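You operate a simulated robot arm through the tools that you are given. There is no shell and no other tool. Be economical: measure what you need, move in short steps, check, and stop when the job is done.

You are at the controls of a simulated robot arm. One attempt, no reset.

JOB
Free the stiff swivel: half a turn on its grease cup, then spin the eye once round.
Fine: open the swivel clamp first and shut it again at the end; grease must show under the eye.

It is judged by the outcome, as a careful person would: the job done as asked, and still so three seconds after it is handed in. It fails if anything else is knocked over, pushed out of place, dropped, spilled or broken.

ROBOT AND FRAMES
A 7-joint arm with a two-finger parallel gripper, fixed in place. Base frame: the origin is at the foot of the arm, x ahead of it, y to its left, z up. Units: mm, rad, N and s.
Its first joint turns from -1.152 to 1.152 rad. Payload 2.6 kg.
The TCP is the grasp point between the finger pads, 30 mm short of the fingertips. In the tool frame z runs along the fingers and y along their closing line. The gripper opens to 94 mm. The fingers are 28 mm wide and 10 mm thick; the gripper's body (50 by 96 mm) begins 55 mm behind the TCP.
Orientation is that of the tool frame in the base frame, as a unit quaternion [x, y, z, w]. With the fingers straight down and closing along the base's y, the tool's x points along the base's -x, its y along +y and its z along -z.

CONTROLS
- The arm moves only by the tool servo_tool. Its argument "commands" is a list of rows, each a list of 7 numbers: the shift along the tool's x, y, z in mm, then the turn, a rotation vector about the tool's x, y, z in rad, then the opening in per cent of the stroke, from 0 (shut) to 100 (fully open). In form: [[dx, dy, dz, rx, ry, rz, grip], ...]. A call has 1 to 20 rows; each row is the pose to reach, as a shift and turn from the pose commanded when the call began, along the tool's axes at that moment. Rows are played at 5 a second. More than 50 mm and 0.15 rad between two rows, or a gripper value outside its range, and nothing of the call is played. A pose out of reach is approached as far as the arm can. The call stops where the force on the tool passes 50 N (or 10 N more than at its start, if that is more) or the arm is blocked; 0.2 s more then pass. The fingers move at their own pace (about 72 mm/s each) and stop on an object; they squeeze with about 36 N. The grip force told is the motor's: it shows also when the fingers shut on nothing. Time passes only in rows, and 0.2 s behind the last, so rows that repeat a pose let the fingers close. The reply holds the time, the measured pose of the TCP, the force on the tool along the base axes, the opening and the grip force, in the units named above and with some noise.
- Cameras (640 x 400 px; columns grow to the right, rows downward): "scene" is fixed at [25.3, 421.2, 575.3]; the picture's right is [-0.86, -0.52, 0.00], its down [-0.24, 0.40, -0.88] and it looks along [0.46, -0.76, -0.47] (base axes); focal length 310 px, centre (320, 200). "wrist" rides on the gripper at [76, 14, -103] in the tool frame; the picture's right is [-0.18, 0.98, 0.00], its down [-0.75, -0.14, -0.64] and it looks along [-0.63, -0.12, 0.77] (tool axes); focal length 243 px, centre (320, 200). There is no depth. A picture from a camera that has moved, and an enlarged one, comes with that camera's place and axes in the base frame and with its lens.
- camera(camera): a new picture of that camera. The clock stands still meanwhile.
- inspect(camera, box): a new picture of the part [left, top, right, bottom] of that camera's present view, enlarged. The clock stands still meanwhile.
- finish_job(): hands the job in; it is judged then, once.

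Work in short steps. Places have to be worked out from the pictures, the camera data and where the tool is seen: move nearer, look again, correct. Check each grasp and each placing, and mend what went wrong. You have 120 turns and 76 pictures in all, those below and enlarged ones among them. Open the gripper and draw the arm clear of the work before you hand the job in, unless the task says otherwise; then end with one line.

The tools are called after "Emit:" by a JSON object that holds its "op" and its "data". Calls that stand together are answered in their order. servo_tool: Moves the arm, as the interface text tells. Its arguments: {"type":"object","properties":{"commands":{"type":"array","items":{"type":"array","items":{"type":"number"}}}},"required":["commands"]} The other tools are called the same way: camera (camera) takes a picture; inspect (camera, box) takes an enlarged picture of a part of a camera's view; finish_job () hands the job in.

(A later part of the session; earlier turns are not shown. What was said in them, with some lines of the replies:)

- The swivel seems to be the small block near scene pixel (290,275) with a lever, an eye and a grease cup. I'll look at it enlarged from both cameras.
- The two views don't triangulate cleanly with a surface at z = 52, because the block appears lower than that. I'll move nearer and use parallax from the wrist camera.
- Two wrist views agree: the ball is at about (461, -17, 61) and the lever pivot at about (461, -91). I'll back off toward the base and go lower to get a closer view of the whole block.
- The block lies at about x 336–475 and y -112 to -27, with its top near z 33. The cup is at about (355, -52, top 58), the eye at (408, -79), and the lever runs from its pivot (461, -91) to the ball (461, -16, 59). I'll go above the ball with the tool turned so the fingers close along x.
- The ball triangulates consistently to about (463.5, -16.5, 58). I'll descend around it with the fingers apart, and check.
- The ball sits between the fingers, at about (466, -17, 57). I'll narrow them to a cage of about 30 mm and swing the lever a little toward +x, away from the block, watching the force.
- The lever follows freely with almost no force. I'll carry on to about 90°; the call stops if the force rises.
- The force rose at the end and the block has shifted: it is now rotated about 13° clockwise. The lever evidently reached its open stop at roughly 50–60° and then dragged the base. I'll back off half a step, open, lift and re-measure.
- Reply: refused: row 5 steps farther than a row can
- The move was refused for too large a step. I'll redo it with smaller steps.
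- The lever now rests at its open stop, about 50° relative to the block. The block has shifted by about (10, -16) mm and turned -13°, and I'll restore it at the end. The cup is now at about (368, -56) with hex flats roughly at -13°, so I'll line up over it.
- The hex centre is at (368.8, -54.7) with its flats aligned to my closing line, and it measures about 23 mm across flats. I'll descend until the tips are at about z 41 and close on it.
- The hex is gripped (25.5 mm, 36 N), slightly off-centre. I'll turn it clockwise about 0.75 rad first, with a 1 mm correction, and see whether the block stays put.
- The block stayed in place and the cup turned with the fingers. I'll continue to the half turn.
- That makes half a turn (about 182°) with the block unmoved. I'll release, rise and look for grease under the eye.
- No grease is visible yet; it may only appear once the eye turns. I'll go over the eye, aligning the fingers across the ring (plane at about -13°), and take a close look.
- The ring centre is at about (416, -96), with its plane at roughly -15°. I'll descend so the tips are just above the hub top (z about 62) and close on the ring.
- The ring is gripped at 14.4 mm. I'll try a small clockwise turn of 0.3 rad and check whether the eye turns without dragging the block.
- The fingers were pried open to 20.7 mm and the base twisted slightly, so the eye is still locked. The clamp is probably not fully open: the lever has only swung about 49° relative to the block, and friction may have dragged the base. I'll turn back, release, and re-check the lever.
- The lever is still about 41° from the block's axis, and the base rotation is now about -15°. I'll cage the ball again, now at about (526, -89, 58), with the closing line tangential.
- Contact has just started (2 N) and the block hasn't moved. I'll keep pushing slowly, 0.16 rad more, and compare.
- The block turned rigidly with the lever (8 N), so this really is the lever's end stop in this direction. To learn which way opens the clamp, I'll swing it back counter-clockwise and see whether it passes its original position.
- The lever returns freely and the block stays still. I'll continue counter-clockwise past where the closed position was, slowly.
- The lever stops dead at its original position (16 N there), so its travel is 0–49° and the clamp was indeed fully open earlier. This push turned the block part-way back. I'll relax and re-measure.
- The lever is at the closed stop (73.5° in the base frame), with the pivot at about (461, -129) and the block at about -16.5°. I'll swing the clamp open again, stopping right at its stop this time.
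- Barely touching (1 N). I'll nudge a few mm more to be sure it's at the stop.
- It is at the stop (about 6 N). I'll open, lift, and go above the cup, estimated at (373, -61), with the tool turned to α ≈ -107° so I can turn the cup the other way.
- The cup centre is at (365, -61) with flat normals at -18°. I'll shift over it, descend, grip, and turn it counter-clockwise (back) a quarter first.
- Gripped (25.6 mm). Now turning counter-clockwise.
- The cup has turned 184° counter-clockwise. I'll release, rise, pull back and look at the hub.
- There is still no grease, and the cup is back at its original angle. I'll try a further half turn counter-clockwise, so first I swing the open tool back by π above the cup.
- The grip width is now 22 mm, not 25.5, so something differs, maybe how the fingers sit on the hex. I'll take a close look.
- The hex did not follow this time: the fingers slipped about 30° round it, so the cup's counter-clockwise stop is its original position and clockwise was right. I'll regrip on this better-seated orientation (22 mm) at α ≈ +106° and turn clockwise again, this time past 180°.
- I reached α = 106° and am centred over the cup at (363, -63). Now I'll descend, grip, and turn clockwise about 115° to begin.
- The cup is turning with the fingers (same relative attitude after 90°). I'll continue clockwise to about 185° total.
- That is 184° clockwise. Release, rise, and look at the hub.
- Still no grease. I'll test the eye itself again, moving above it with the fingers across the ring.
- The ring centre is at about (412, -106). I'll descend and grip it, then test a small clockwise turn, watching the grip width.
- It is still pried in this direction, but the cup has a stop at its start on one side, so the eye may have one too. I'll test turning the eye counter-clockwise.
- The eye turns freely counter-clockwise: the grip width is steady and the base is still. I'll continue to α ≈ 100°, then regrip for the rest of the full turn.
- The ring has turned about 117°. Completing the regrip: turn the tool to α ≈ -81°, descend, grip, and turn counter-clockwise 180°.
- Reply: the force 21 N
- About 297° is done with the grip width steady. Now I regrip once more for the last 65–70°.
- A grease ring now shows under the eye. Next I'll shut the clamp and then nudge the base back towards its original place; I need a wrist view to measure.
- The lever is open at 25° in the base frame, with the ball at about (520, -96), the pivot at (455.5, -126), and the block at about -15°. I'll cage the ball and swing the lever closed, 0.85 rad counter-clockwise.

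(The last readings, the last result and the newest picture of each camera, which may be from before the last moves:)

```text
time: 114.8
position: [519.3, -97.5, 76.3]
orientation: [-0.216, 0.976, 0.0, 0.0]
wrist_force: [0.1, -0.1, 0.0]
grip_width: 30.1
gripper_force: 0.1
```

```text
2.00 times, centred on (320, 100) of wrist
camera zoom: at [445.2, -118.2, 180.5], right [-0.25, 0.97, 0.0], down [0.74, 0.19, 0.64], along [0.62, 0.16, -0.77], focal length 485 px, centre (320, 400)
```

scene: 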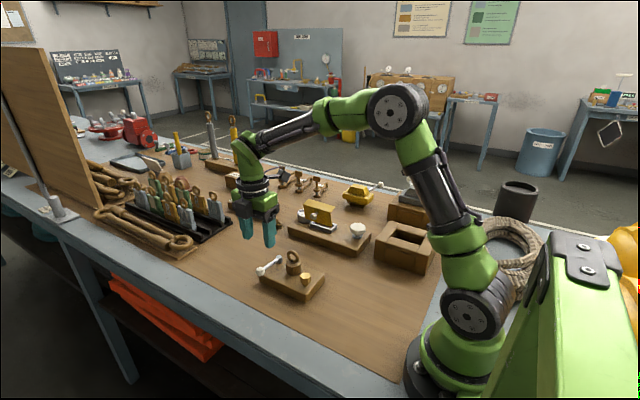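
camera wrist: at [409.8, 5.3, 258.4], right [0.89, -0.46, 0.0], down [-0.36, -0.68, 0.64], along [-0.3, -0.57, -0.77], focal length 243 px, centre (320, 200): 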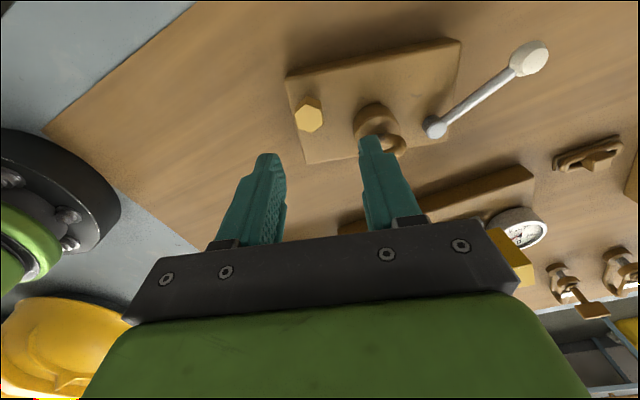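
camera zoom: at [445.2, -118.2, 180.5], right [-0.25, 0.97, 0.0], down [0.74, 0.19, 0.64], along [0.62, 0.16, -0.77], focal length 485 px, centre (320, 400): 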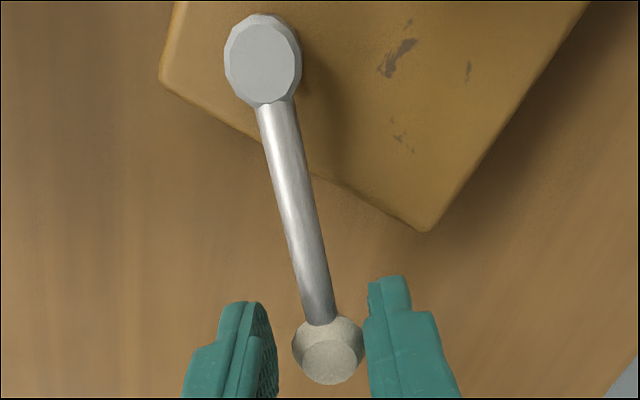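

The ball is caged. Swinging closed.

Emit:
{"op": "servo_tool", "data": {"commands": [[0.4, 7.3, 0, 0, 0, -0.1, 30], [1.5, 14.6, 0, 0, 0, -0.2, 30], [3.3, 21.7, 0, 0, 0, -0.3, 30], [5.8, 28.6, 0, 0, 0, -0.4, 30], [9, 35.2, 0, 0, 0, -0.5, 30], [12.8, 41.5, 0, 0, 0, -0.6, 30], [17.3, 47.3, 0, 0, 0, -0.7, 30], [22.3, 52.7, 0, 0, 0, -0.8, 30], [26.4, 56.5, 0, 0, 0, -0.875, 30], [27.8, 57.6, 0, 0, 0, -0.9, 30]]}}

Emit:
{"op": "servo_tool", "data": {"commands": [[0.1, 2, 0, 0, 0, -0.03, 30], [0.2, 4, 0, 0, 0, -0.06, 30]]}}

```text
time: 117.0
position: [470.8, -59.7, 79.2]
orientation: [-0.62, 0.785, -0.002, 0.0]
wrist_force: [9.8, -5.4, -1.9]
grip_width: 34.0
gripper_force: 4.6
```

```text
time: 117.6
position: [465.4, -55.2, 81.7]
orientation: [-0.643, 0.766, 0.0, 0.001]
wrist_force: [12.5, -0.2, 0.2]
grip_width: 35.1
gripper_force: 6.4
```

The lever is against its closed stop (12 N). I'll relax, open, rise, and look from the scene camera.

Emit:
{"op": "servo_tool", "data": {"commands": [[0, -4, 0, 0, 0, 0, 45], [0, -4, 0, 0, 0, 0, 55], [0, -4, -40, 0, 0, 0, 55], [0, -4, -80, 0, 0, 0, 55], [0, -4, -110, 0, 0, 0, 30], [0, -4, -110, 0, 0, 0, 0]]}}

Emit:
{"op": "inspect", "data": {"camera": "scene", "box": [240, 235, 340, 305]}}

```text
time: 119.0
position: [467.3, -57.8, 189.2]
orientation: [-0.643, 0.766, -0.001, 0.0]
wrist_force: [0.2, 0.4, -0.1]
grip_width: 0.0
gripper_force: 23.6
```

```text
5.71 times, centred on (290, 270) of scene
camera zoom: at [25.3, 421.2, 575.3], right [-0.86, -0.52, 0.0], down [-0.24, 0.4, -0.88], along [0.46, -0.76, -0.47], focal length 1770 px, centre (491, -200)
```

zoom: 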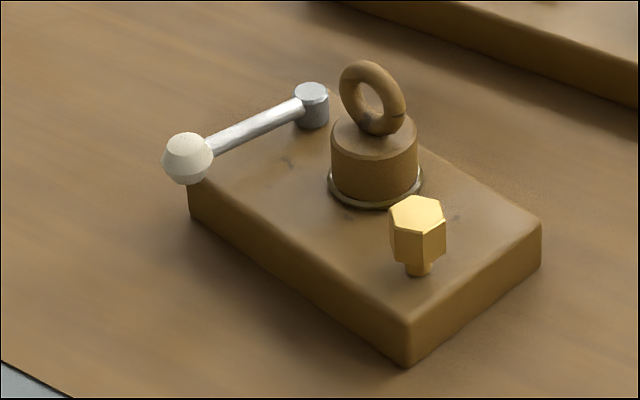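

The clamp is shut and the grease ring shows. Against the first picture, the base is still turned about -13° with its far end about 30 mm toward -y. I'll push its -y side back with the closed fingertips: go to (418, -168), descend to tips at about z 20, then push in +y.

Emit:
{"op": "servo_tool", "data": {"commands": [[30, 7, 0, 0, 0, -0.1, 0], [60, 15, 0, 0, 0, -0.175, 0], [90, 22, 0, 0, 0, -0.175, 0], [117, 29, 0, 0, 0, -0.175, 0], [117, 29, 45, 0, 0, -0.175, 0], [117, 29, 90, 0, 0, -0.175, 0], [117, 29, 120, 0, 0, -0.175, 0], [117, 29, 135, 0, 0, -0.175, 0], [117, 29, 139, 0, 0, -0.175, 0]]}}

Emit:
{"op": "inspect", "data": {"camera": "scene", "box": [240, 220, 350, 305]}}

```text
time: 121.0
position: [420.4, -168.0, 49.6]
orientation: [-0.707, 0.707, 0.0, 0.0]
wrist_force: [0.9, -0.1, -0.4]
grip_width: 0.0
gripper_force: 32.9
```

```text
4.71 times, centred on (295, 262) of scene
camera zoom: at [25.3, 421.2, 575.3], right [-0.86, -0.52, 0.0], down [-0.24, 0.4, -0.88], along [0.46, -0.76, -0.47], focal length 1457 px, centre (438, -94)
```

zoom: 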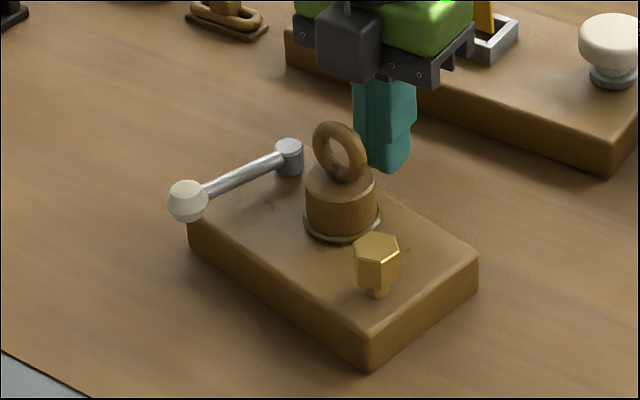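

Clear of everything. Now I push slowly in +y to TCP y ≈ -126.

Emit:
{"op": "servo_tool", "data": {"commands": [[-5, 0, 0, 0, 0, 0, 0], [-10, 0, 0, 0, 0, 0, 0], [-14, 0, 0, 0, 0, 0, 0], [-18, 0, 0, 0, 0, 0, 0], [-22, 0, 0, 0, 0, 0, 0], [-26, 0, 0, 0, 0, 0, 0], [-30, 0, 0, 0, 0, 0, 0], [-33, 0, 0, 0, 0, 0, 0], [-36, 0, 0, 0, 0, 0, 0], [-39, 0, 0, 0, 0, 0, 0], [-42, 0, 0, 0, 0, 0, 0]]}}

Emit:
{"op": "servo_tool", "data": {"commands": [[10, 0, 0, 0, 0, 0, 0], [25, 0, 0, 0, 0, 0, 0], [35, 0, 0, 0, 0, 0, 0], [35, 0, -40, 0, 0, 0, 0], [35, 0, -80, 0, 0, 0, 20], [35, 0, -120, 0, 0, 0, 60]]}}

Emit:
{"op": "inspect", "data": {"camera": "scene", "box": [240, 235, 340, 305]}}

```text
time: 123.4
position: [420.3, -127.1, 49.3]
orientation: [-0.706, 0.708, 0.0, 0.0]
wrist_force: [-1.2, -15.6, 3.7]
grip_width: 0.0
gripper_force: 32.8
```

```text
time: 124.8
position: [419.1, -162.7, 172.5]
orientation: [0.708, -0.707, 0.0, 0.001]
wrist_force: [-0.3, 0.1, 0.4]
grip_width: 56.5
gripper_force: 0.0
```

```text
5.71 times, centred on (290, 270) of scene
camera zoom: at [25.3, 421.2, 575.3], right [-0.86, -0.52, 0.0], down [-0.24, 0.4, -0.88], along [0.46, -0.76, -0.47], focal length 1770 px, centre (491, -200)
```

zoom: 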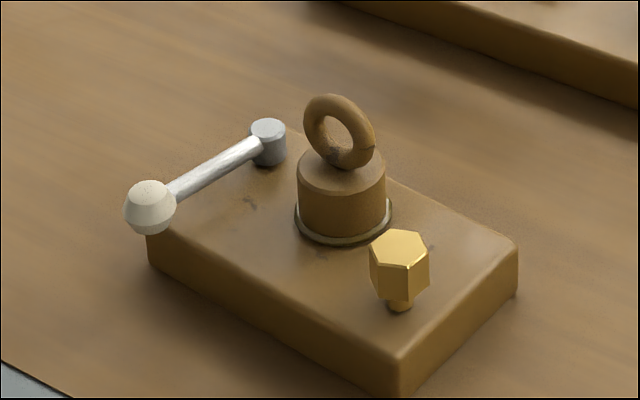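

The base is back to within a few mm of its original place. The clamp is shut, the grease ring is visible, and the arm is clear with the gripper open, so I'm handing in.

Emit:
{"op": "finish_job", "data": {}}

```text
The job is handed in.
```

The swivel is free: clamp opened, cup given half a turn clockwise, eye spun once round counter-clockwise, grease showing under the eye and clamp shut again. On the way the first clockwise half turn showed no grease, so I turned the cup back and repeated it; the base also got dragged and was pushed back to within about 6 mm and 4° of its start.
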